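You operate a simulated robot arm through the tools that you are given. There is no shell and no other tool.

The job below is to be done with a simulated robot arm. You get a single attempt, and the scene is never put back.

Task
Swap the tan core on the spindle for the blue roll.
Fine: the core goes in the grey tub; lock the yellow bar again. Where these are worked on the way, their far stop is far enough and under half their travel is too little: yellow bar.

It is judged by the outcome, as a careful person would: the job done as asked, and still so three seconds after it is handed in. It fails if anything else is knocked over, pushed out of place, dropped, spilled or broken.

Robot
A 6-joint arm with a two-finger parallel gripper, fixed in place. Base frame: the origin is on the floor under the middle of its stand, x ahead of it, y to its left, z up; the work surface is at about z = 800. Units: mm, degrees, N and s.
With the tool pointing down near the work surface it reaches from about 260 to 640 mm from the base axis. Its first joint turns from -115.0 to 115.0 degrees. Payload 3.43 kg.
The tool frame sits at the grasp point between the pads (the TCP): z along the fingers, y along the line on which they close. The tips reach 34 mm beyond it. Largest opening 128 mm; finger width 24, thickness 12; the body of the gripper, 48 by 130 mm, starts 96 mm behind the TCP.
Orientation is that of the tool frame in the base frame, as a unit quaternion [w, x, y, z]. With the fingers straight down and closing along the base's y, the tool's x points along the base's -x, its y along +y and its z along -z.

Tools
- The arm moves only by the tool arm_command. Its argument "plan" is one flat list of numbers, 6 for each row, row after row: the shift along the tool's x, y, z in mm, then the turn, a rotation vector about the tool's x, y, z in rad. In form: [tx, ty, tz, ax, ay, az, tx, ty, tz, ax, ay, az, ...]. A call has 1 to 20 rows; each row shifts and turns the commanded pose from where the row before left it, along the tool's axes as they then stand. "fingers" is the finger opening in mm, from 0 to 128, set as the call begins (left out, the last holds). Each row takes 0.2 s and may step no farther than 50 mm and 8.6 degrees from the row before; otherwise, or with a gripper value out of range, the whole call is refused. A pose out of reach is approached as far as the arm can. The call stops where the force on the tool passes 40 N (or 10 N more than at its start, if that is more) or the arm is blocked; 0.2 s more then pass. The fingers move at their own pace (about 153 mm/s each) and stop on an object; they squeeze with about 34 N. The grip force told is the motor's: it shows also when the fingers shut on nothing. Time passes only in rows, and 0.2 s behind the last, so rows that do not move let the fingers close. It gives the time, the measured TCP pose, the force on the tool (base axes), the opening and the grip force at its end, in the units of the frame above (readings bear some noise), with the torque about the TCP (base axes, N m) and any sound that the robot's microphone picked up.
- Cameras (640 x 400 px; columns grow to the right, rows downward): "scene" is fixed at [48.5, 499.9, 1388.5]; the picture's right is [-0.54, -0.84, 0.00], its down [-0.42, 0.27, -0.87] and it looks along [0.73, -0.47, -0.49] (base axes); focal length 313 px, centre (320, 200). "wrist" rides on the gripper at [76, -11, -160] in the tool frame; the picture's right is [0.15, 0.99, 0.00], its down [-0.88, 0.13, -0.46] and it looks along [-0.45, 0.07, 0.89] (tool axes); focal length 234 px, centre (320, 200).
- camera(camera): a new picture of that camera. It takes no simulated time.
- slide_trunk(by): slides the trunk up (or, below 0, down) by that many mm; the arm rides with it, the base frame stays. It gives what a move gives, with no picture.
- pixel_to_xyz(camera, pixels): for up to 12 pixels [column, row] of the newest picture of that camera ("zoom" is the newest enlarged one), the place [x, y, z] in the base frame of the surface seen there, good to about 3 mm. It takes no simulated time.
- inspect(camera, box): a new picture of the part [left, top, right, bottom] of that camera's present view, enlarged. It takes no simulated time.
- finish_job(): hands the job in; it is judged then, once.

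Unless the task says otherwise, let go and move clear before handing in.

The tools are called after "Request:" as name(argument=value, ...) on one line, values as JSON. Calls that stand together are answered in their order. arm_command: Moves the arm, as the interface text tells. Its arguments: {"type":"object","properties":{"plan":{"type":"array"},"fingers":{"type":"number"}},"required":["plan"]} The other tools are called the same way: slide_trunk (by) moves the trunk up or down; camera (camera) takes a picture; pixel_to_xyz (camera, pixels) gives the place of the surface under pixels of a picture; inspect (camera, box) takes an enlarged picture of a part of a camera's view; finish_job () hands the job in.

At the start:

```text
time_s: 0.0
eef_pos: [416.3, 150.3, 1220.2]
tool_rot: [0.0, 0.0, 1.0, 0.0]
contact_force: [0.7, -0.5, 0.2]
torque: [0.0, 0.0, 0.02]
grip_width: 127.8
gripper_force: 0.0
trunk travel left (down, up): [-925.0, 65.0]
```

scene: 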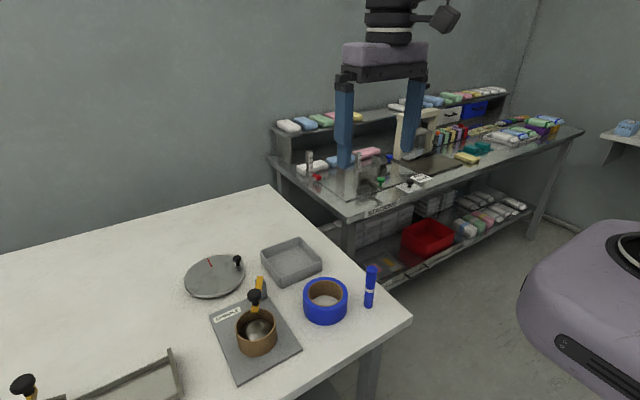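
wrist: 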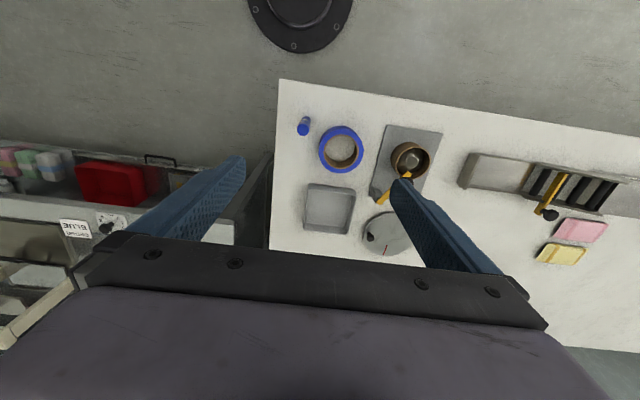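

The scene picture shows the spindle plate with the tan core near (257,335), the blue roll at (326,300), the grey tub at (291,262) and a yellow bar with black knob at (257,295). I will enlarge those parts before moving.

Request:
inspect(camera="scene", box=[180, 230, 400, 380])

Request:
inspect(camera="wrist", box=[280, 100, 460, 260])

```text
2.67 times, centred on (290, 305) of scene
```

zoom: 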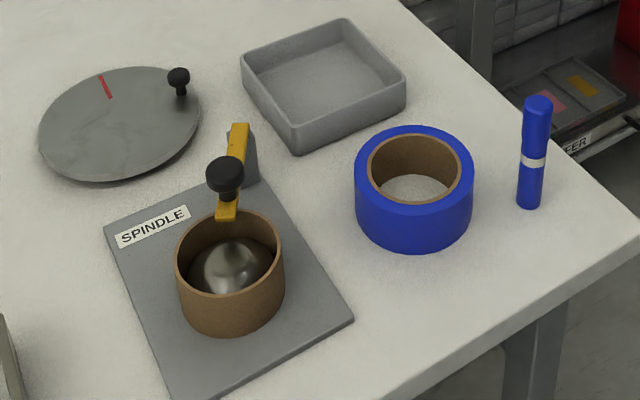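

```text
2.50 times, centred on (370, 180) of wrist
```

zoom: 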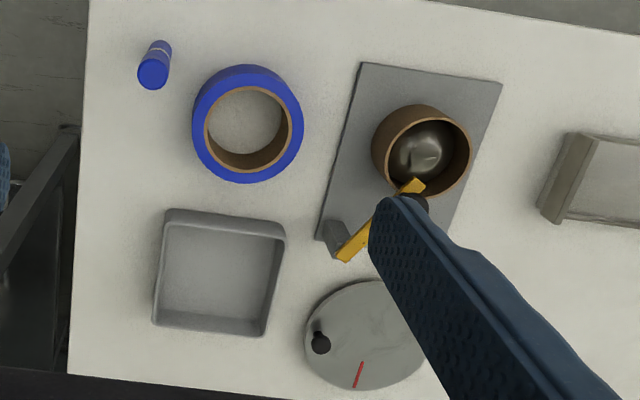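

The yellow bar runs from a grey post (zoom 335,240) over the rim of the core, with its black knob at the free end (zoom 410,195). I will measure places from both pictures.

Request:
pixel_to_xyz(camera="zoom", pixels=[[345, 252], [335, 225], [416, 186], [385, 130], [455, 125], [462, 185], [418, 145], [360, 65], [500, 85], [318, 240], [372, 150], [425, 105]])

Request:
pixel_to_xyz(camera="scene", pixels=[[254, 297], [257, 306], [258, 282], [260, 278], [257, 330], [240, 315], [272, 315], [256, 345], [262, 295], [238, 326], [275, 326], [257, 312]])

Request:
inspect(camera="scene", box=[220, 260, 310, 320])

```text
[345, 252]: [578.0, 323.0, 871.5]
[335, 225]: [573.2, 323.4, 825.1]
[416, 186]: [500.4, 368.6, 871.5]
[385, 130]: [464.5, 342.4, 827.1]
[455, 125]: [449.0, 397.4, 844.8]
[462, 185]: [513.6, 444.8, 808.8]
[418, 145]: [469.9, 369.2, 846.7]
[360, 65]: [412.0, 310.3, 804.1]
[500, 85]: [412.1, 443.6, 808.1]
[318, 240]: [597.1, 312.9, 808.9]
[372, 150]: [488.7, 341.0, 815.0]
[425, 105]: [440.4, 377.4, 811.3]
```

```text
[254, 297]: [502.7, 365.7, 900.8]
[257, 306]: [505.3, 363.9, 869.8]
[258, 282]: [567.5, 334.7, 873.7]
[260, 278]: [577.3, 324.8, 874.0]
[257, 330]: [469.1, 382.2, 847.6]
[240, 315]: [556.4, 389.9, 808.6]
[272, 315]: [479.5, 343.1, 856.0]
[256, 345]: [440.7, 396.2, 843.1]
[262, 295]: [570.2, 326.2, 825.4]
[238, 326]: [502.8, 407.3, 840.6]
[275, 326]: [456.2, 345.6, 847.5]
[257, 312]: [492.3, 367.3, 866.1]
```

```text
6.67 times, centred on (265, 290) of scene
```

zoom: 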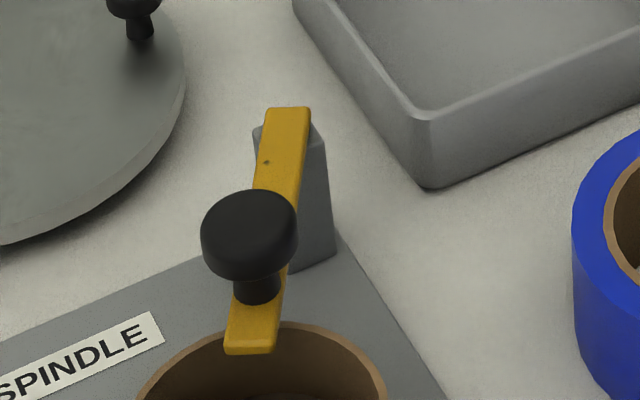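

The bar pivots near (575,325) with its top at z≈873, and the knob sits near (503,366) with its top at z≈901. Next I will measure the blue roll, tub, core rim and the blue upright tube.

Request:
pixel_to_xyz(camera="wrist", pixels=[[341, 129], [322, 150], [360, 150], [341, 170], [341, 148], [306, 186], [354, 190], [303, 232], [348, 233], [328, 208], [303, 129], [308, 119]])

Request:
inspect(camera="scene", box=[225, 295, 300, 360])

Request:
inspect(camera="scene", box=[255, 235, 385, 330])

```text
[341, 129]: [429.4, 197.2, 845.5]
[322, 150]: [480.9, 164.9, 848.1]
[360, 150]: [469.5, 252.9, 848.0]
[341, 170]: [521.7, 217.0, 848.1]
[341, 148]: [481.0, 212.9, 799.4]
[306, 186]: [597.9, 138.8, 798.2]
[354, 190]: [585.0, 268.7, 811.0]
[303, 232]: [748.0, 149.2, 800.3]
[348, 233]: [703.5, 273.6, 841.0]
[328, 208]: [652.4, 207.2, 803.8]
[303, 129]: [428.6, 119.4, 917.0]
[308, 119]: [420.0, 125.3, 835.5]
```

```text
6.15 times, centred on (262, 328) of scene
```

zoom: 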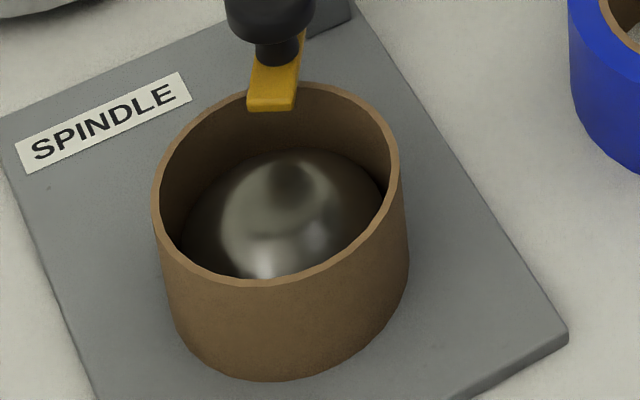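

```text
4.21 times, centred on (320, 282) of scene
```

zoom: 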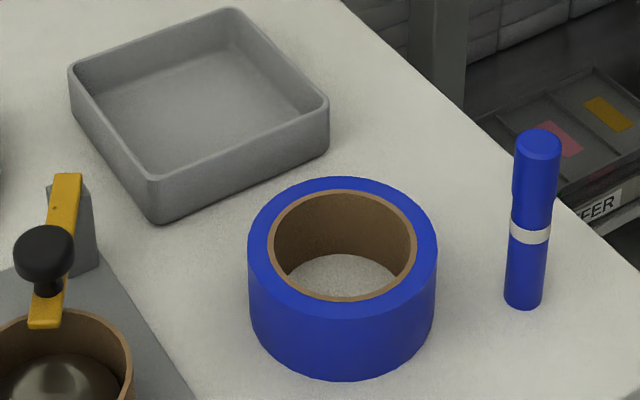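

The roll is centred near (475,208) with its top at z≈848, the tub spans about x 590–745 and y 140–275, and the upright tube stands at (428,120). I will move to a viewing spot nearer the spindle, staying high, to see how the bar is hinged.

Request:
arm_command(plan=[5, 33, 25, 0, 0, 0, 5, 33, 25, 0, 0, 0, 5, 33, 25, 0, 0, 0, 5, 33, 25, 0, 0, 0, 5, 33, 25, 0, 0, 0, 5, 33, 25, 0, 0, 0], fingers=128)

Request:
camera(camera="wrist")

Request:
camera(camera="scene")

```text
time_s: 1.4
eef_pos: [389.6, 349.8, 1069.3]
tool_rot: [-0.001, 0.0, 1.0, 0.0]
contact_force: [0.6, -0.8, 0.3]
torque: [-0.05, 0.0, 0.03]
grip_width: 128.2
gripper_force: 0.1
trunk travel left (down, up): [-925.0, 65.0]
```

```text
taken
```

wrist: 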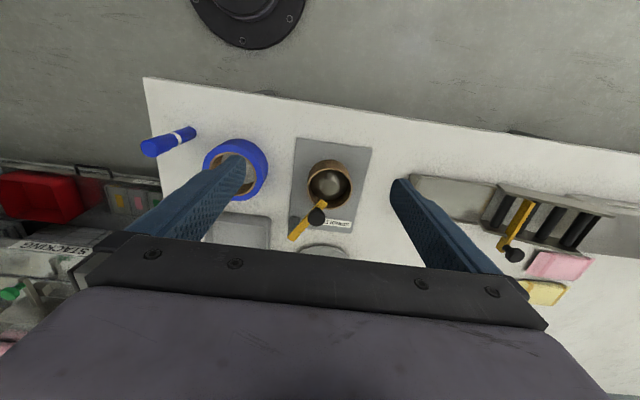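

```text
taken
```

scene: 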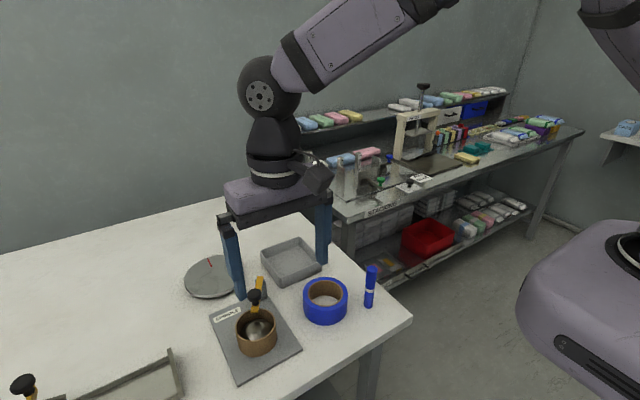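

The wrist picture shows the spindle at (330,180) and the bar running from (295,235) to (325,205). I will enlarge it and measure the core rim and the bar.

Request:
inspect(camera="wrist", box=[270, 125, 390, 250])

```text
3.20 times, centred on (330, 188) of wrist
```

zoom: 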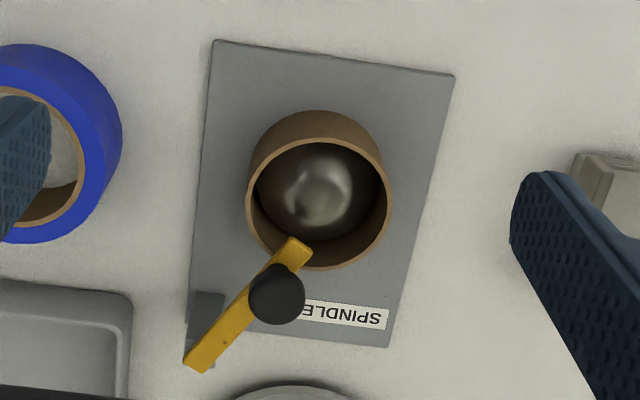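

The view shows the bar lying flat on the post with the tip over the core rim at zoom (297,250). I will measure points along the bar, the rim and the spindle dome.

Request:
pixel_to_xyz(camera="zoom", pixels=[[190, 362], [207, 368], [225, 343], [290, 240], [308, 252], [278, 285], [250, 185], [388, 195], [320, 142], [330, 265], [320, 185], [240, 310]])

Request:
pixel_to_xyz(camera="zoom", pixels=[[262, 160], [280, 148], [345, 145], [370, 162], [383, 225], [365, 252], [345, 263], [265, 240], [252, 220], [213, 42], [453, 76], [388, 345]])

```text
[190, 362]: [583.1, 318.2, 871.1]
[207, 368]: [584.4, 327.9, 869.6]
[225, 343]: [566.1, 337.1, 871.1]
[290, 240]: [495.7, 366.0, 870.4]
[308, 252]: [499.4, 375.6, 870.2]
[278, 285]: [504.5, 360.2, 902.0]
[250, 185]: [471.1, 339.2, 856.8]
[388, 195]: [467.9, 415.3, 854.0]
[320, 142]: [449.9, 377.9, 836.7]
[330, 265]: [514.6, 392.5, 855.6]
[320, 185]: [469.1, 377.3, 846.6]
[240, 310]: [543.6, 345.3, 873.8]
```

```text
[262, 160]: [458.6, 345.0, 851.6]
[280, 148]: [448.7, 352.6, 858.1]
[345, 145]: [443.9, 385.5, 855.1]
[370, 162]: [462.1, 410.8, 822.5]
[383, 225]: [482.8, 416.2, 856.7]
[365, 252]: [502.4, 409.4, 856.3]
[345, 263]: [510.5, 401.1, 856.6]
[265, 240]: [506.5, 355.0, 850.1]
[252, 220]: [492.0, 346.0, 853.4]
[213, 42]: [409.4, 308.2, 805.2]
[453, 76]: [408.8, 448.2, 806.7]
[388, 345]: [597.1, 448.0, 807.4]
```

The core rim is at z≈856 centred near (478,378), and the bar top is at z≈871. I will measure the knob head more exactly for gripping, plus the rest of the post.

Request:
pixel_to_xyz(camera="zoom", pixels=[[278, 268], [278, 300], [255, 290], [300, 290], [278, 315], [265, 278], [292, 278], [268, 308], [290, 308], [205, 300], [195, 330], [215, 320]])

Request:
pixel_to_xyz(camera="scene", pixels=[[257, 291], [252, 293], [262, 292], [257, 294], [257, 299], [258, 303], [249, 294], [264, 295], [256, 308], [259, 278], [262, 277], [265, 290]])

Request:
inspect(camera="scene", box=[230, 265, 290, 315])

```text
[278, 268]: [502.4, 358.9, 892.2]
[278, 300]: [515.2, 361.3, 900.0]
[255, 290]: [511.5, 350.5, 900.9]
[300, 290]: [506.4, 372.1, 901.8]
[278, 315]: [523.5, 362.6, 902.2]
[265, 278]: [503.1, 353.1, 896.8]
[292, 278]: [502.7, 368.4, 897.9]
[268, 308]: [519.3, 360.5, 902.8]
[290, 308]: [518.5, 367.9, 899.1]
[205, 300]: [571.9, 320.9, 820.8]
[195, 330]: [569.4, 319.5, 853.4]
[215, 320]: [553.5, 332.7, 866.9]
```

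```text
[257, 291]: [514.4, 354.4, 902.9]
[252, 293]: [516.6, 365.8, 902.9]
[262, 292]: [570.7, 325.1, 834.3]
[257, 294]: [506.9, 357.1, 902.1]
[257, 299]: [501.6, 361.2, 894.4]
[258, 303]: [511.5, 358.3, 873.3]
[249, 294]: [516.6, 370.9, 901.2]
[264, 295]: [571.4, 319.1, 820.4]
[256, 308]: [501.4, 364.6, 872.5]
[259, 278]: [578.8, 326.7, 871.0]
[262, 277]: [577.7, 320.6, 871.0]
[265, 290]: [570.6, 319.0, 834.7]
```

```text
8.00 times, centred on (260, 290) of scene
```

zoom: 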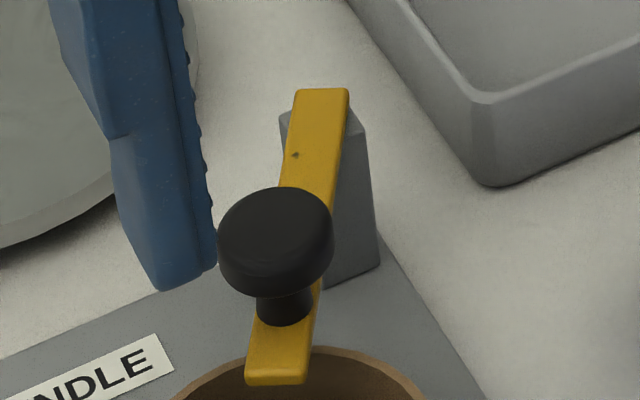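

The knob head is about 24 mm across, centred near (512,362) with its top at z≈902, and the bar pivots near (576,327). I will go above the knob with the fingers opened to 60 mm.

Request:
arm_command(plan=[-24.5, 2.44, 25.8, 0, 0, 0, -24.5, 2.44, 25.8, 0, 0, 0, -24.5, 2.44, 25.8, 0, 0, 0, -24.5, 2.44, 25.8, 0, 0, 0, -24.5, 2.44, 25.8, 0, 0, 0], fingers=60)

Request:
camera(camera="wrist")

Request:
camera(camera="scene")

```text
time_s: 2.6
eef_pos: [510.0, 362.1, 938.0]
tool_rot: [-0.001, 0.0, 1.0, -0.001]
contact_force: [0.3, 0.1, -0.6]
torque: [0.03, 0.01, 0.03]
grip_width: 60.2
gripper_force: 0.0
trunk travel left (down, up): [-925.0, 65.0]
```

```text
taken
```

wrist: 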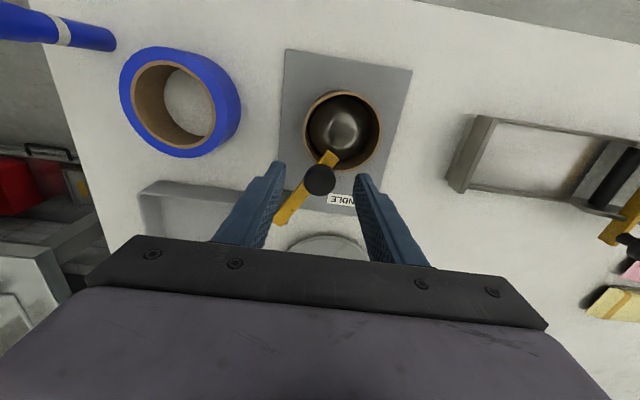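

```text
taken
```

scene: 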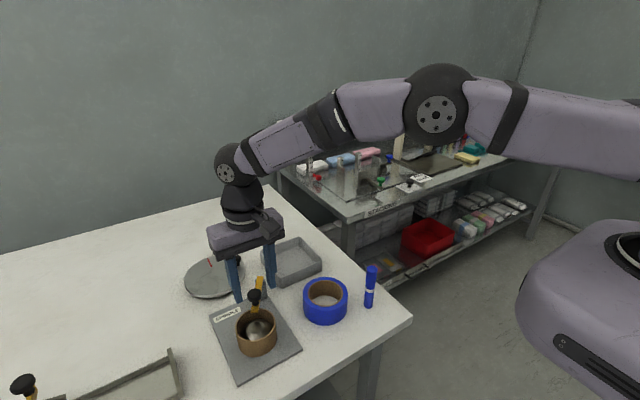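

The gripper hangs above the knob, which sits between the fingers at wrist pixel (320,180). I will check the alignment closely before going down.

Request:
inspect(camera="wrist", box=[240, 130, 400, 250])

Request:
pixel_to_xyz(camera="wrist", pixels=[[320, 178], [308, 180], [332, 180], [320, 190], [320, 168], [285, 215], [300, 195], [282, 222], [320, 150], [328, 155]])

```text
3.33 times, centred on (320, 190) of wrist
```

zoom: 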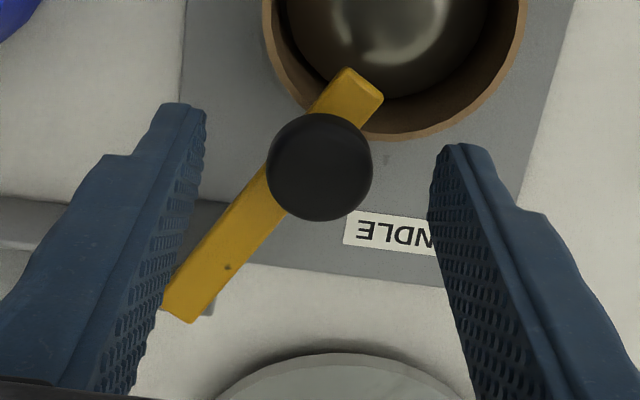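

```text
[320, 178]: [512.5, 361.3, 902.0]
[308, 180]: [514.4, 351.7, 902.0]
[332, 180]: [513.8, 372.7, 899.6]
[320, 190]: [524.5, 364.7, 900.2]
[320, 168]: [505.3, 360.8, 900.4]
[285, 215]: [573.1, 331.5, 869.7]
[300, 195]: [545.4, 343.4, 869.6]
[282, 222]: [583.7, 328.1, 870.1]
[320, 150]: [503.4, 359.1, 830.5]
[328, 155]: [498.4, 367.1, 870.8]
```

The knob centre reads (513,362,902), only 3 mm ahead of the tool. I will go down 26 mm and close on the knob head.

Request:
arm_command(plan=[-1.5, 0, 13, 0, 0, 0, -1.5, 0, 13, 0, 0, 0])

Request:
arm_command(plan=[0, 0, 0, 0, 0, 0, 0, 0, 0, 0, 0, 0, 0, 0, 0, 0, 0, 0], fingers=0)

Request:
camera(camera="wrist")

```text
time_s: 3.2
eef_pos: [512.3, 362.2, 913.4]
tool_rot: [0.0, 0.0, 1.0, 0.0]
contact_force: [0.3, 0.6, 0.2]
torque: [-0.01, -0.01, -0.02]
grip_width: 60.2
gripper_force: 0.0
trunk travel left (down, up): [-925.0, 65.0]
```

```text
time_s: 4.0
eef_pos: [511.9, 362.9, 913.5]
tool_rot: [0.0, 0.002, 1.0, -0.001]
contact_force: [0.1, 2.2, -0.4]
torque: [0.09, 0.02, 0.19]
grip_width: 28.4
gripper_force: 44.9
trunk travel left (down, up): [-925.0, 65.0]
```

```text
taken
```

wrist: 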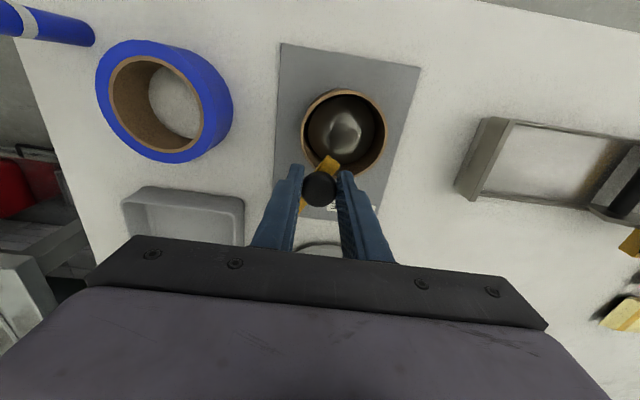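

The fingers hold the knob at 28.4 mm. I will try swinging the bar gently about its post, off the core toward −y, and watch the force.

Request:
arm_command(plan=[1.744, -3.398, 0, 0, 0, -0.05236, 1.744, -3.398, 0, 0, 0, -0.05236])

Request:
inspect(camera="wrist", box=[240, 80, 420, 220])

Request:
inspect(camera="scene", box=[210, 250, 310, 350])

```text
time_s: 4.6
eef_pos: [509.9, 360.3, 913.5]
tool_rot: [0.003, -0.053, 0.999, 0.003]
contact_force: [8.4, 22.1, -3.1]
torque: [0.49, 0.13, -0.24]
grip_width: 28.2
gripper_force: 45.3
trunk travel left (down, up): [-925.0, 65.0]
```

```text
2.86 times, centred on (330, 150) of wrist
```

zoom: 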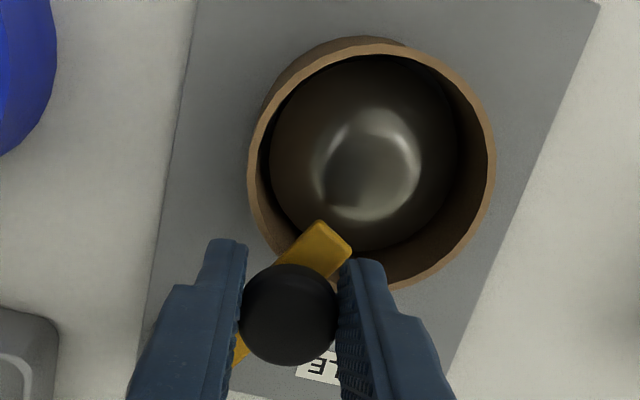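

```text
4.00 times, centred on (260, 300) of scene
```

zoom: 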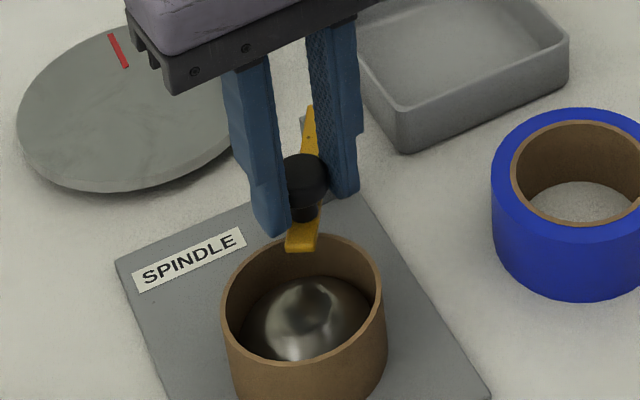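

The move met about 24 N and the bar hardly moved (tool only 3 mm), so that way is blocked. I will go back and test the opposite way.

Request:
arm_command(plan=[-1.92, 3.302, 0, 0, 0, 0.05236, -1.92, 3.302, 0, 0, 0, 0.05236])

Request:
arm_command(plan=[-1.92, 3.302, 0, 0, 0, 0.05236, -1.92, 3.302, 0, 0, 0, 0.05236])

Request:
inspect(camera="wrist", box=[240, 80, 420, 220])

```text
time_s: 5.2
eef_pos: [509.3, 363.3, 914.7]
tool_rot: [0.0, 0.0, 1.0, -0.001]
contact_force: [-3.5, 12.0, 0.7]
torque: [0.4, -0.41, 0.76]
grip_width: 28.6
gripper_force: 45.2
trunk travel left (down, up): [-925.0, 65.0]
```

```text
time_s: 5.8
eef_pos: [515.0, 369.0, 913.8]
tool_rot: [0.0, 0.052, 0.999, 0.0]
contact_force: [-5.6, 15.9, 1.8]
torque: [0.32, 0.44, 0.86]
grip_width: 28.4
gripper_force: 44.9
trunk travel left (down, up): [-925.0, 65.0]
```

```text
2.86 times, centred on (330, 150) of wrist
```

zoom: 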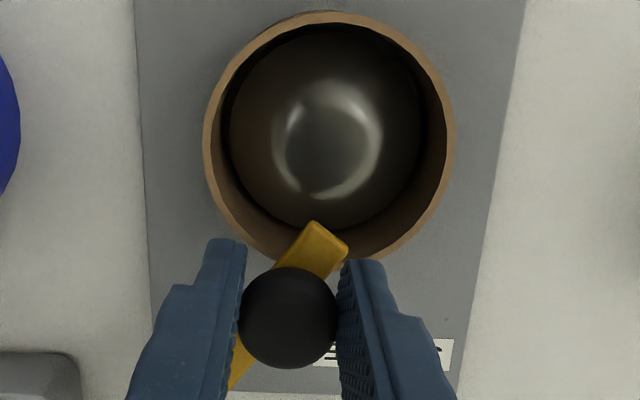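

Now the knob moved about 10 mm toward +y with the bar turning with it, so this way seems free. I will go on a few more degrees that way and watch.

Request:
arm_command(plan=[-1.92, 3.302, 0, 0, 0, 0.05236, -1.92, 3.302, 0, 0, 0, 0.05236, 0, 0, 0, 0, 0, 0])

Request:
inspect(camera="wrist", box=[240, 80, 420, 220])

Request:
inspect(camera="scene", box=[210, 250, 310, 350])

```text
time_s: 6.6
eef_pos: [518.3, 375.6, 915.5]
tool_rot: [-0.002, 0.106, 0.994, -0.001]
contact_force: [-7.5, 16.4, -1.2]
torque: [0.34, -0.27, 0.69]
grip_width: 28.5
gripper_force: 45.0
trunk travel left (down, up): [-925.0, 65.0]
```

```text
2.86 times, centred on (330, 150) of wrist
```

zoom: 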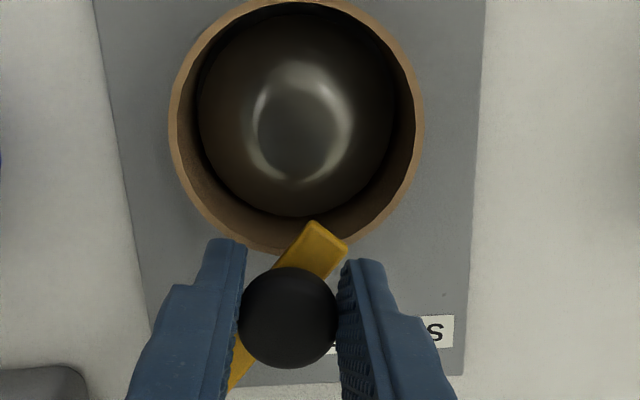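

```text
4.00 times, centred on (260, 300) of scene
```

zoom: 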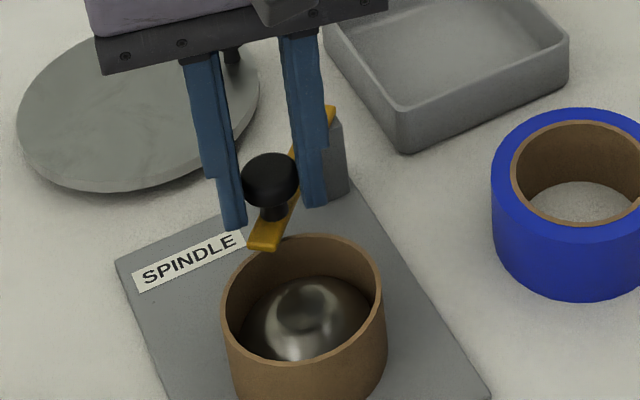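

The bar now swings freely toward +y, with a mostly radial push of about 17 N suggesting that my pivot guess is a few mm off. I will measure the post and the bar again.

Request:
pixel_to_xyz(camera="zoom", pixels=[[333, 110], [338, 122], [341, 135], [328, 113], [335, 160], [345, 165], [325, 125], [320, 135], [265, 245], [252, 243], [278, 240], [290, 205]])

Request:
inspect(camera="scene", box=[260, 260, 310, 310])

```text
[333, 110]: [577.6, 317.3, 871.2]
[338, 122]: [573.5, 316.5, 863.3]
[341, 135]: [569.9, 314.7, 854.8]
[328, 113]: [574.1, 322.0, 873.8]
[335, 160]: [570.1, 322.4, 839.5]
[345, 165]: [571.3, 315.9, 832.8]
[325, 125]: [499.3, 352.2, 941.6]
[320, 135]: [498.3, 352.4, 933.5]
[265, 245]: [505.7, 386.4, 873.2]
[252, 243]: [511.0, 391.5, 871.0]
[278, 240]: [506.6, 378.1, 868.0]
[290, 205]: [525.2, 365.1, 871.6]
```

```text
8.00 times, centred on (285, 285) of scene
```

zoom: 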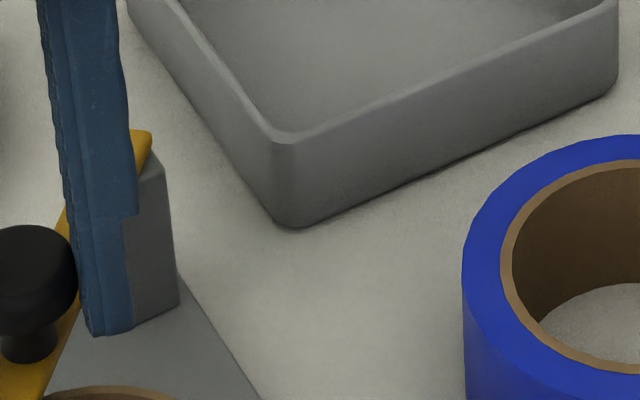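

The post face is at x≈570, so the pivot guess near (576,327) is sound and the strain likely comes from the first blocked try. Since the swing leads outward past 640 mm from the base axis, I will look at how the arm stands.

Request:
camera(camera="scene")

Request:
pixel_to_xyz(camera="scene", pixels=[[437, 112], [600, 130], [560, 300], [620, 250], [232, 160], [340, 120], [520, 120], [630, 180], [245, 200], [240, 232], [560, 340], [630, 100]])

```text
taken
```

scene: 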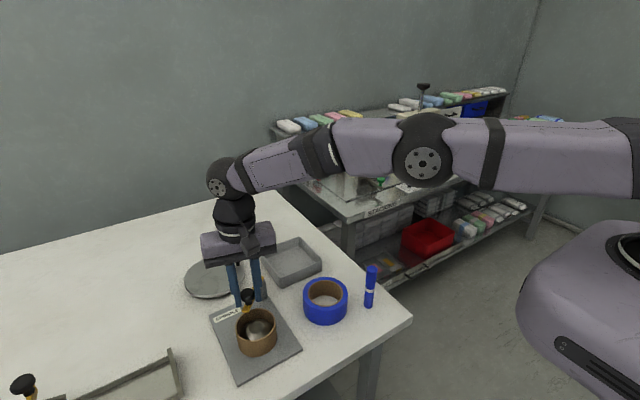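

```text
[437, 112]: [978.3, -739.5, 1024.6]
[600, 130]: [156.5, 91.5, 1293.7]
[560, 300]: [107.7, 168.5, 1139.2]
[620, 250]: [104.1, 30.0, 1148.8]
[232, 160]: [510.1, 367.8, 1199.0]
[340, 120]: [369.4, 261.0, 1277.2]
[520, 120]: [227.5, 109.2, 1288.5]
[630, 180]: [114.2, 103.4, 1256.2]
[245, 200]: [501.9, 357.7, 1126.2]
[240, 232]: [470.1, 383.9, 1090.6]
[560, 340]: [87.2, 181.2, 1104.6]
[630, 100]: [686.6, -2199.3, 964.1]
```

The wrist joint stands at about r=620 mm and the arm is nearly straight, so an upright tool cannot follow the swing outward. I will let go of the knob, rise, square the tool and tilt it 30° outward to gain reach.

Request:
arm_command(plan=[0, 0, 0, 0, 0, 0, 0, 0, 0, 0, 0, 0], fingers=60)

Request:
arm_command(plan=[0, 0, -20, 0, 0, 0, 0, 0, -20, 0, 0, 0, 0, 0, -10, 0, 0, -0.1047, 0, 0, -10, 0, 0, -0.1047, 0, 0, 0, 0, -0.1309, 0, 0, 0, 0, 0, -0.1309, 0, 0, 0, 0, 0, -0.1309, 0, 0, 0, 0, 0, -0.1309, 0])

Request:
camera(camera="wrist")

Request:
camera(camera="scene")

```text
time_s: 7.2
eef_pos: [520.5, 372.8, 915.2]
tool_rot: [0.0, 0.105, 0.994, -0.001]
contact_force: [-0.1, -0.4, 0.9]
torque: [-0.02, 0.04, 0.04]
grip_width: 60.0
gripper_force: 0.1
trunk travel left (down, up): [-925.0, 65.0]
```

```text
time_s: 9.0
eef_pos: [520.9, 373.9, 974.9]
tool_rot: [0.258, 0.0, 0.966, 0.001]
contact_force: [0.3, -1.0, 0.2]
torque: [-0.01, 0.01, -0.01]
grip_width: 59.7
gripper_force: 0.1
trunk travel left (down, up): [-925.0, 65.0]
```

```text
taken
```

wrist: 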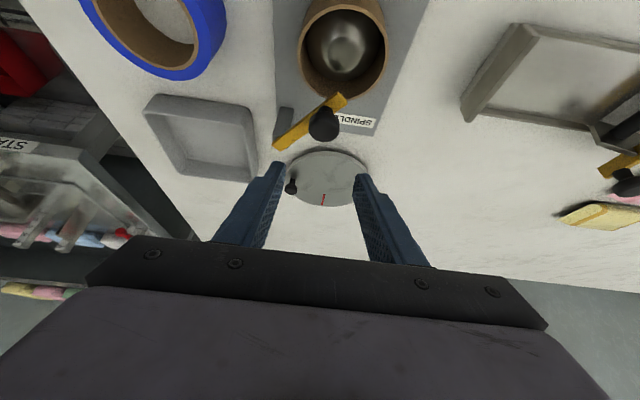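

```text
taken
```

scene: 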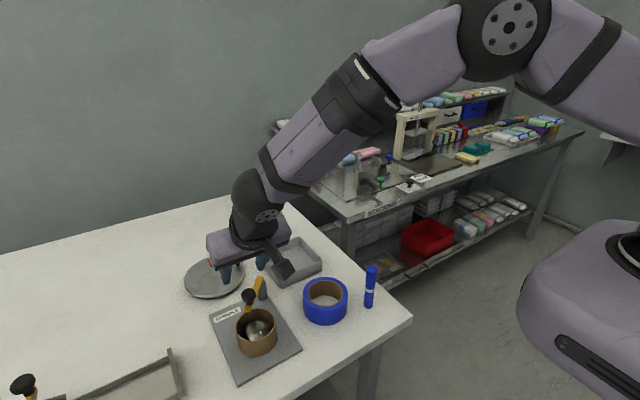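

The bar stayed where I left it and the tool is tilted 30°. I will measure the knob and bar from the wrist view around (322,123).

Request:
inspect(camera="wrist", box=[250, 70, 400, 165])

Request:
pixel_to_xyz(camera="wrist", pixels=[[322, 120], [312, 122], [333, 122], [322, 112], [322, 130], [280, 145], [278, 150], [343, 97], [295, 135], [300, 130], [284, 115], [340, 105]])

```text
4.21 times, centred on (325, 118) of wrist
```

zoom: 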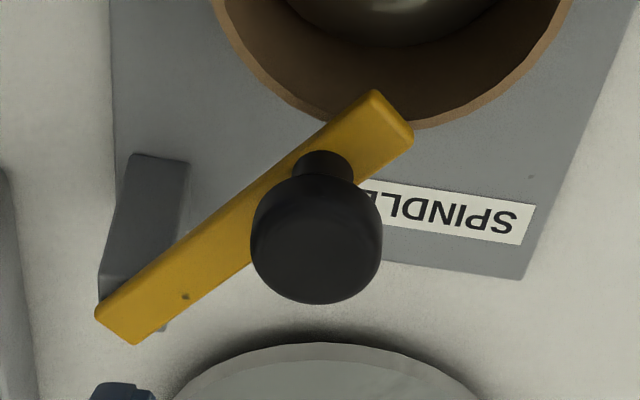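

```text
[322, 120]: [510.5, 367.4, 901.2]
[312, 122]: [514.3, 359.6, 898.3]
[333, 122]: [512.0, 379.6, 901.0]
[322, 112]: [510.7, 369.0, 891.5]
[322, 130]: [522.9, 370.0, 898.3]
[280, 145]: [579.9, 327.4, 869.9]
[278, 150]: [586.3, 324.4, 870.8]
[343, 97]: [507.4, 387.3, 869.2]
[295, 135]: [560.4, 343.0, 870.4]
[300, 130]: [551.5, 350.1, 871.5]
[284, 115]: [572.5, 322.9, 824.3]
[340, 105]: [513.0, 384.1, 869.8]
```

The bar axis now runs from (584,324) to (507,387), about 140°, so it has turned near 11°. I will measure the post width to fix the pivot.

Request:
pixel_to_xyz(camera="zoom", pixels=[[135, 165], [183, 168], [125, 200], [175, 215], [105, 275], [112, 290], [163, 327], [185, 296], [318, 245], [318, 285], [265, 240], [370, 240]])

Request:
inspect(camera="scene", box=[225, 270, 305, 320])

```text
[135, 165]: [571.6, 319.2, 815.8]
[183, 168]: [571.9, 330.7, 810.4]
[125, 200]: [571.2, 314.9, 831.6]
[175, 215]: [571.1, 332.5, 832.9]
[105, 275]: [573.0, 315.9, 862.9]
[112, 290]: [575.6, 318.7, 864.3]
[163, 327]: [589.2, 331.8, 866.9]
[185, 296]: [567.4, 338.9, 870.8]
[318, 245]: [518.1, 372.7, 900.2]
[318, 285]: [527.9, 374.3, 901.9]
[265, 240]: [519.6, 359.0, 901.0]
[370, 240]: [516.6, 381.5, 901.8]
```

```text
8.00 times, centred on (265, 295) of scene
```

zoom: 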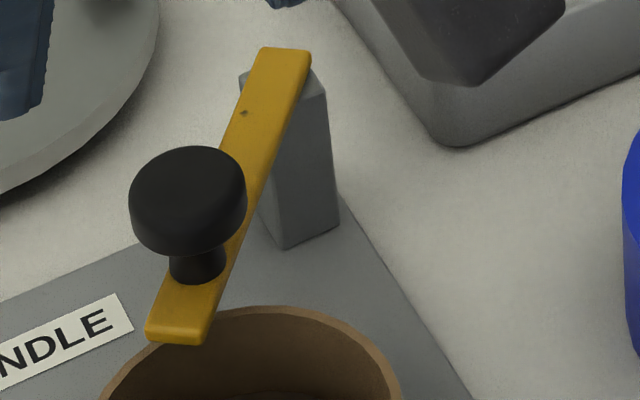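

The post spans x 571–589 and y 315–333, so the pivot is near (580,324), and the knob is at about (521,373). I will go down over the knob with the tilted tool and close on it.

Request:
arm_command(plan=[13.08, -0.5, 12.65, 0, 0, 0, 13.08, -0.5, 12.65, 0, 0, 0, 6.5, 0, 11.26, 0, 0, 0, 6.5, 0, 11.26, 0, 0, 0])

Request:
camera(camera="wrist")

Request:
inspect(camera="scene", box=[225, 270, 305, 320])

```text
time_s: 10.0
eef_pos: [510.5, 372.6, 911.8]
tool_rot: [0.258, 0.0, 0.966, 0.0]
contact_force: [-0.2, -0.1, -0.3]
torque: [-0.03, -0.02, -0.01]
grip_width: 59.7
gripper_force: 0.0
trunk travel left (down, up): [-925.0, 65.0]
```

```text
taken
```

wrist: 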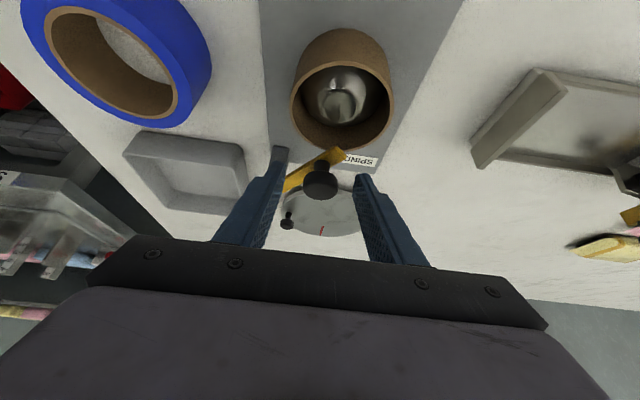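

```text
8.00 times, centred on (265, 295) of scene
```

zoom: 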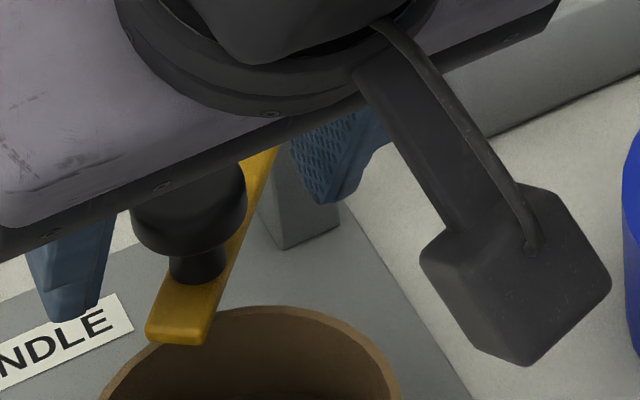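

The knob at wrist pixel (320,180) sits between the fingers, and the tool reads no contact. I will close on it and start the swing with a small arc step.

Request:
arm_command(plan=[0, 0, 0, 0, 0, 0, 0, 0, 0, 0, 0, 0, 0, 0, 0, 0, 0, 0], fingers=0)

```text
time_s: 10.8
eef_pos: [508.9, 371.5, 912.5]
tool_rot: [0.259, 0.0, 0.966, 0.0]
contact_force: [-2.6, 2.0, -1.1]
torque: [0.08, 0.02, -0.06]
grip_width: 28.1
gripper_force: 45.0
trunk travel left (down, up): [-925.0, 65.0]
```

The knob is gripped at 28.1 mm with little force. I will swing the bar about 20° further along its arc and check the force.

Request:
arm_command(plan=[-3.83, 5.0, 2.21, 0, 0, 0, -4.19, 4.6, 2.42, 0, 0, 0, -4.52, 4.15, 2.61, 0, 0, 0, -4.82, 3.68, 2.79, 0, 0, 0])

Request:
camera(camera="wrist")

```text
time_s: 11.8
eef_pos: [530.2, 388.9, 911.9]
tool_rot: [0.259, 0.0, 0.966, -0.001]
contact_force: [-0.7, -7.5, -7.6]
torque: [-0.1, 0.12, -0.44]
grip_width: 29.0
gripper_force: 44.5
trunk travel left (down, up): [-925.0, 65.0]
```

```text
taken
```

wrist: 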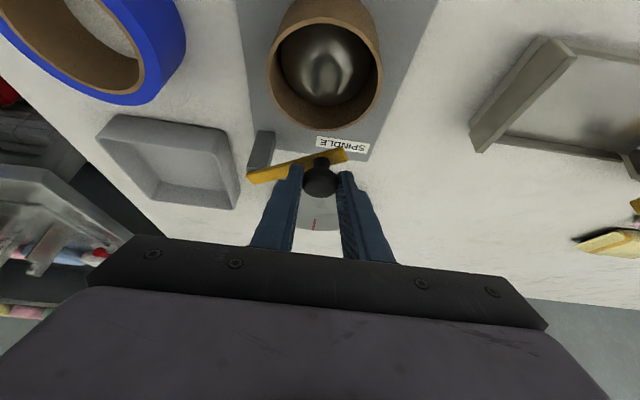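

The bar follows the tool with only about 10 N. I will swing on by another 20°.

Request:
arm_command(plan=[-5.07, 3.19, 2.93, 0, 0, 0, -5.3, 2.66, 3.06, 0, 0, 0, -5.48, 2.12, 3.17, 0, 0, 0, -5.62, 1.55, 3.25, 0, 0, 0])

Request:
camera(camera="wrist")

```text
time_s: 12.8
eef_pos: [554.6, 398.3, 912.0]
tool_rot: [0.257, 0.0, 0.966, 0.0]
contact_force: [-8.4, -7.3, -5.2]
torque: [-0.18, 0.6, -0.82]
grip_width: 28.6
gripper_force: 44.9
trunk travel left (down, up): [-925.0, 65.0]
```

```text
taken
```

wrist: 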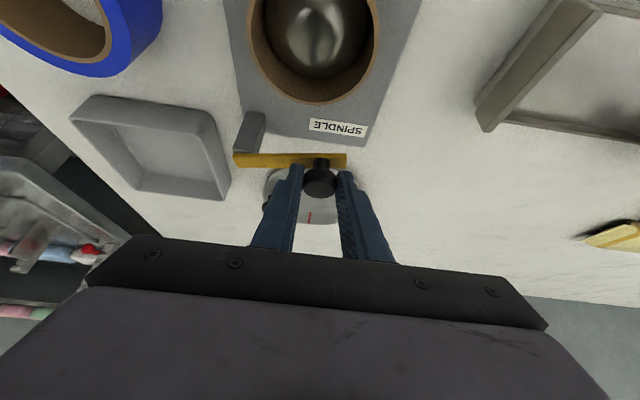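

The bar now points nearly along +y at about 101° and is still light to move. I will carry on another 20°.

Request:
arm_command(plan=[-5.72, 0.99, 3.3, 0, 0, 0, -5.77, 0.41, 3.33, 0, 0, 0, -5.78, -0.18, 3.34, 0, 0, 0, -5.74, -0.75, 3.32, 0, 0, 0])

Request:
camera(camera="wrist")

```text
time_s: 13.8
eef_pos: [581.7, 398.4, 913.8]
tool_rot: [0.259, -0.001, 0.966, 0.0]
contact_force: [-4.4, -4.3, -7.3]
torque: [-0.19, 0.35, -0.29]
grip_width: 28.9
gripper_force: 44.7
trunk travel left (down, up): [-925.0, 65.0]
```

```text
taken
```

wrist: 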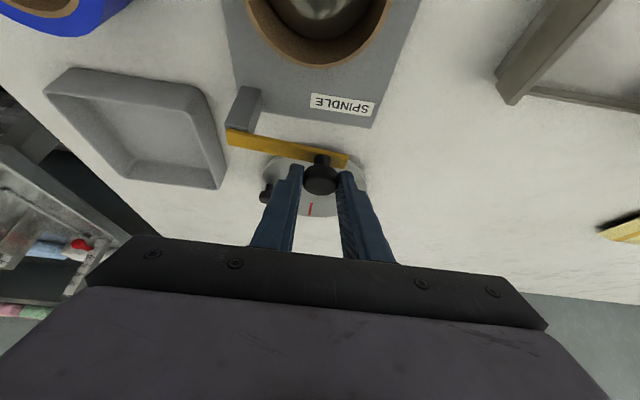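

The bar is at about 81° with no stop met yet. Before swinging on I will check the height of the disc's own little knob at (265,190), so that nothing touches it.

Request:
pixel_to_xyz(camera="wrist", pixels=[[266, 186], [265, 195], [310, 208], [320, 178], [235, 138], [340, 160], [280, 165]])

Request:
camera(camera="scene")

```text
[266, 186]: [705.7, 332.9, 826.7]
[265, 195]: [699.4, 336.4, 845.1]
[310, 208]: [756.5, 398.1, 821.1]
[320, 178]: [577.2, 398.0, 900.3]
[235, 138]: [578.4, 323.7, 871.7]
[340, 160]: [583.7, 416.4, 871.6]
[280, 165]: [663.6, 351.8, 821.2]
```

```text
taken
```

scene: 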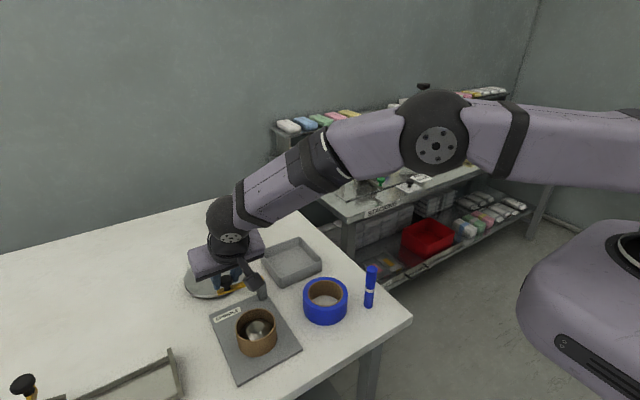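

The disc lies at z≈821 and its knob tops out near 845, well under the bar at 863, so the way is clear. I will swing on toward the stop.

Request:
arm_command(plan=[-5.66, -1.33, 3.27, 0, 0, 0, -5.54, -1.9, 3.2, 0, 0, 0, -5.38, -2.44, 3.11, 0, 0, 0, -5.17, -2.98, 2.99, 0, 0, 0])

Request:
camera(camera="wrist")

```text
time_s: 14.8
eef_pos: [597.8, 397.2, 912.3]
tool_rot: [0.258, -0.001, 0.966, 0.001]
contact_force: [-38.2, 10.4, -2.7]
torque: [0.16, 0.66, 0.32]
grip_width: 28.1
gripper_force: 45.3
trunk travel left (down, up): [-925.0, 65.0]
```

```text
taken
```

wrist: 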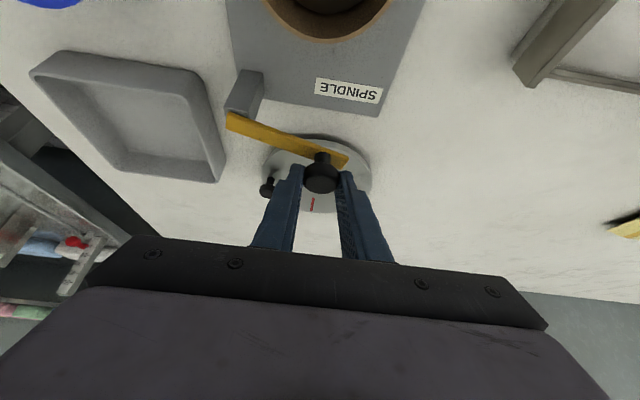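

Force −38 N in x with the knob stopped at about 70° means that the far stop is reached, after some 80° of travel. I will ease the push, let go and rise.

Request:
arm_command(plan=[6.06, 5, -3.5, 0, 0, 0, 0, 0, 0, 0, 0, 0])

Request:
arm_command(plan=[0, 0, 0, 0, 0, 0, 0, 0, 0, 0, 0, 0], fingers=60)

Request:
arm_command(plan=[-10, 0, -17.32, 0, 0, 0, -10, 0, -17.32, 0, 0, 0, -20, 0, -34.64, 0, 0, 0])

Request:
camera(camera="wrist")

Request:
camera(camera="scene")

```text
time_s: 15.4
eef_pos: [597.1, 397.5, 913.5]
tool_rot: [0.259, 0.001, 0.966, -0.001]
contact_force: [-21.1, 0.2, -6.3]
torque: [-0.01, 0.77, 0.4]
grip_width: 28.2
gripper_force: 45.5
trunk travel left (down, up): [-925.0, 65.0]
```

```text
time_s: 16.0
eef_pos: [600.7, 396.9, 913.2]
tool_rot: [0.26, 0.0, 0.966, 0.001]
contact_force: [0.3, -0.7, -0.3]
torque: [-0.03, 0.04, 0.01]
grip_width: 59.9
gripper_force: 0.0
trunk travel left (down, up): [-925.0, 65.0]
```

```text
time_s: 16.8
eef_pos: [598.0, 396.8, 994.5]
tool_rot: [0.258, 0.001, 0.966, -0.001]
contact_force: [0.5, -0.1, 0.1]
torque: [0.04, -0.04, 0.0]
grip_width: 60.1
gripper_force: 0.0
trunk travel left (down, up): [-925.0, 65.0]
```

```text
taken
```

wrist: 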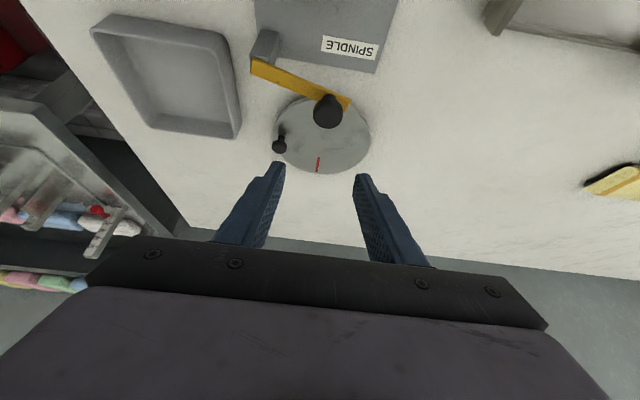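

```text
taken
```

scene: 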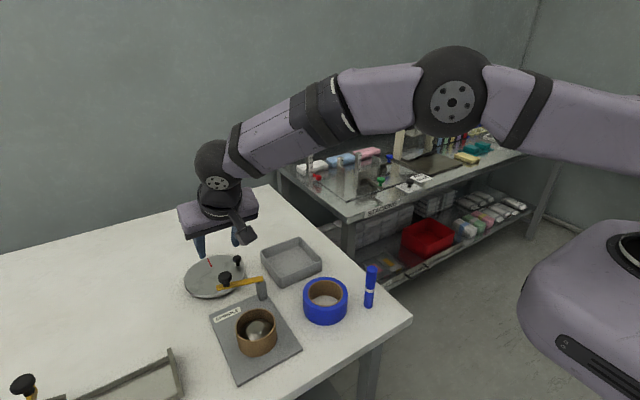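

The bar now stands clear at its far stop, with its knob near (607,397). Next I will measure the tub's rim and floor to plan where and how to set the core down.

Request:
inspect(camera="wrist", box=[70, 0, 270, 150])

Request:
inspect(camera="scene", box=[245, 225, 345, 290])

```text
2.67 times, centred on (170, 75) of wrist
```

zoom: 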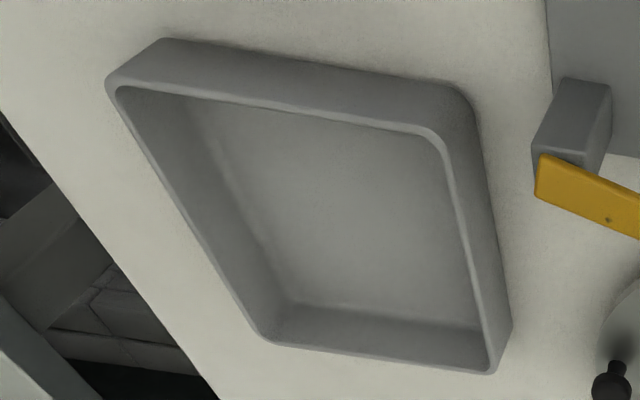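

```text
6.15 times, centred on (295, 258) of scene
```

zoom: 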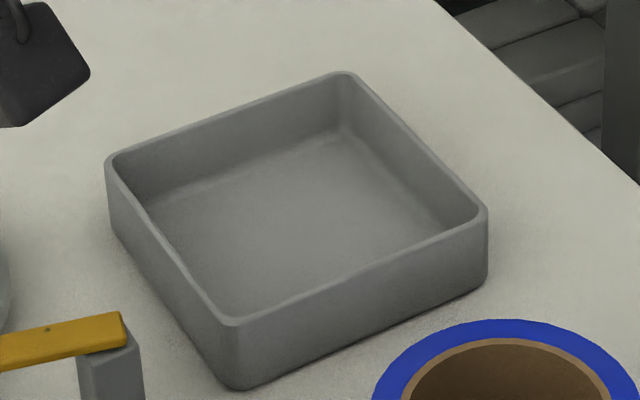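

Request:
pixel_to_xyz(camera="zoom", pixels=[[112, 158], [232, 322], [483, 213], [345, 75], [128, 160], [232, 312], [472, 213], [345, 85], [285, 220], [420, 215], [225, 260], [345, 145]])

Request:
pixel_to_xyz(camera="scene", pixels=[[310, 283], [350, 300], [326, 279], [326, 320], [304, 298], [348, 292], [326, 285], [314, 293], [338, 293], [372, 268], [370, 305], [326, 306]])

```text
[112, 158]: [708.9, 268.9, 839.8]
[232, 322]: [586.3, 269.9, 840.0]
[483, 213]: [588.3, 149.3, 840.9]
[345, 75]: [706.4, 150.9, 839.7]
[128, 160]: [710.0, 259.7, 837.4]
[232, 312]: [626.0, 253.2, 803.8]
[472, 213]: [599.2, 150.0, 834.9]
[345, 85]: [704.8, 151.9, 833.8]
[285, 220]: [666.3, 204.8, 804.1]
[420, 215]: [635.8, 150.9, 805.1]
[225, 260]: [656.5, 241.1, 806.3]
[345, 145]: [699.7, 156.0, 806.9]
```

```text
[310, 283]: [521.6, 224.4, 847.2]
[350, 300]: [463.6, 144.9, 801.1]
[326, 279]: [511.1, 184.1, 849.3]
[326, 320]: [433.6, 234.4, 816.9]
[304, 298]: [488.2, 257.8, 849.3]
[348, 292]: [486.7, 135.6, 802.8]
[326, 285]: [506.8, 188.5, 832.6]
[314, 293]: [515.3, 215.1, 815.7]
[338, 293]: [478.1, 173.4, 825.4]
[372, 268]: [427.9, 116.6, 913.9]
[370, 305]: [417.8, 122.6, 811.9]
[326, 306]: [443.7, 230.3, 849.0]
```

The tub is about 122 mm square outside (x 586–709, y 149–270), with its rim at z 840 and floor at z 804. So I will grip the core across a diagonal with a 15° outward tilt and keep that orientation into the tub. First I will move back above the core and set that orientation.

Request:
arm_command(plan=[34.6, -6.3, -20, 0, 0, 0, 34.6, -6.3, -20, 0, 0, 0, 34.6, -6.3, -20, 0, 0, 0, 0, 0, 0, 0, 0.1309, 0, 0, 0, 0, 0, 0.1309, 0, 0, 0, 0, 0, 0.1309, 0, 0, 0, 0, 0, 0.1309, 0, 0, 0, 0, 0, 0, -0.1309, 0, 0, 0, 0, 0, -0.1309, 0, 0, 0, 0, 0, -0.1309, 0, 0, 0, 0, 0, -0.1309, 0, 0, 0, 0, 0, -0.1309, 0, 0, 0, 0, 0, -0.1309, 0, 0, 0, 0, -0.1309, 0, 0, 0, 0, 0, -0.1309, 0], fingers=104)

Request:
camera(camera="wrist")

Request:
camera(camera="scene")

```text
time_s: 20.0
eef_pos: [480.8, 377.7, 993.1]
tool_rot: [0.122, -0.38, 0.916, 0.05]
contact_force: [0.8, 0.1, -0.7]
torque: [0.02, -0.03, 0.03]
grip_width: 103.7
gripper_force: 0.1
trunk travel left (down, up): [-925.0, 65.0]
```

```text
taken
```

wrist: 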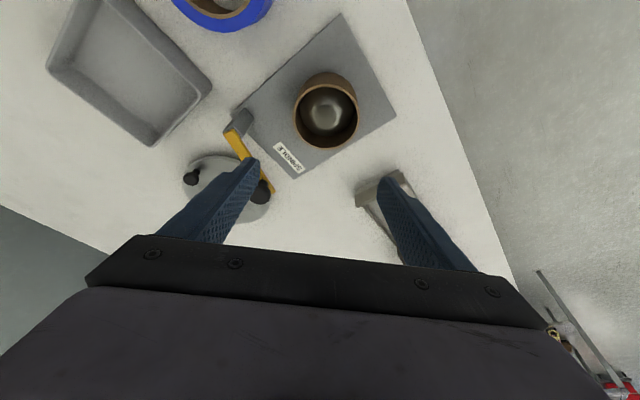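

```text
taken
```

scene: 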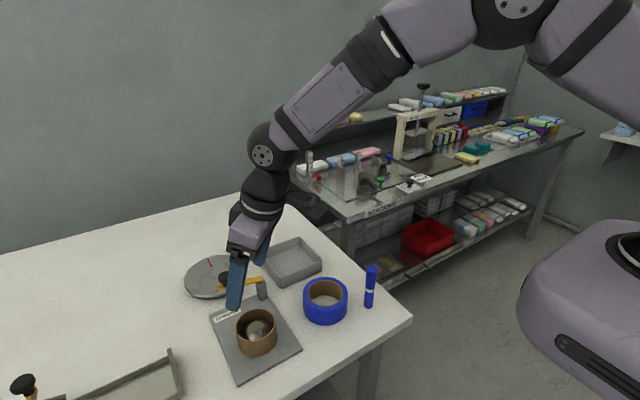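

The orientation reads as wanted, with the tool axis at (0.186,0.184,−0.967). I will measure the core rim again from this closer view at wrist (325,110).

Request:
inspect(camera="wrist", box=[270, 50, 380, 170])

```text
3.33 times, centred on (325, 110) of wrist
```

zoom: 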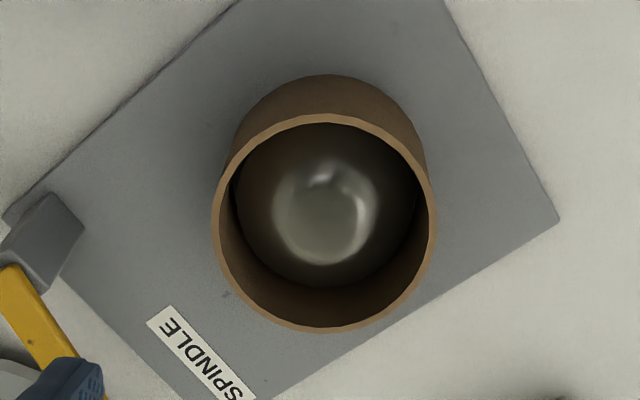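

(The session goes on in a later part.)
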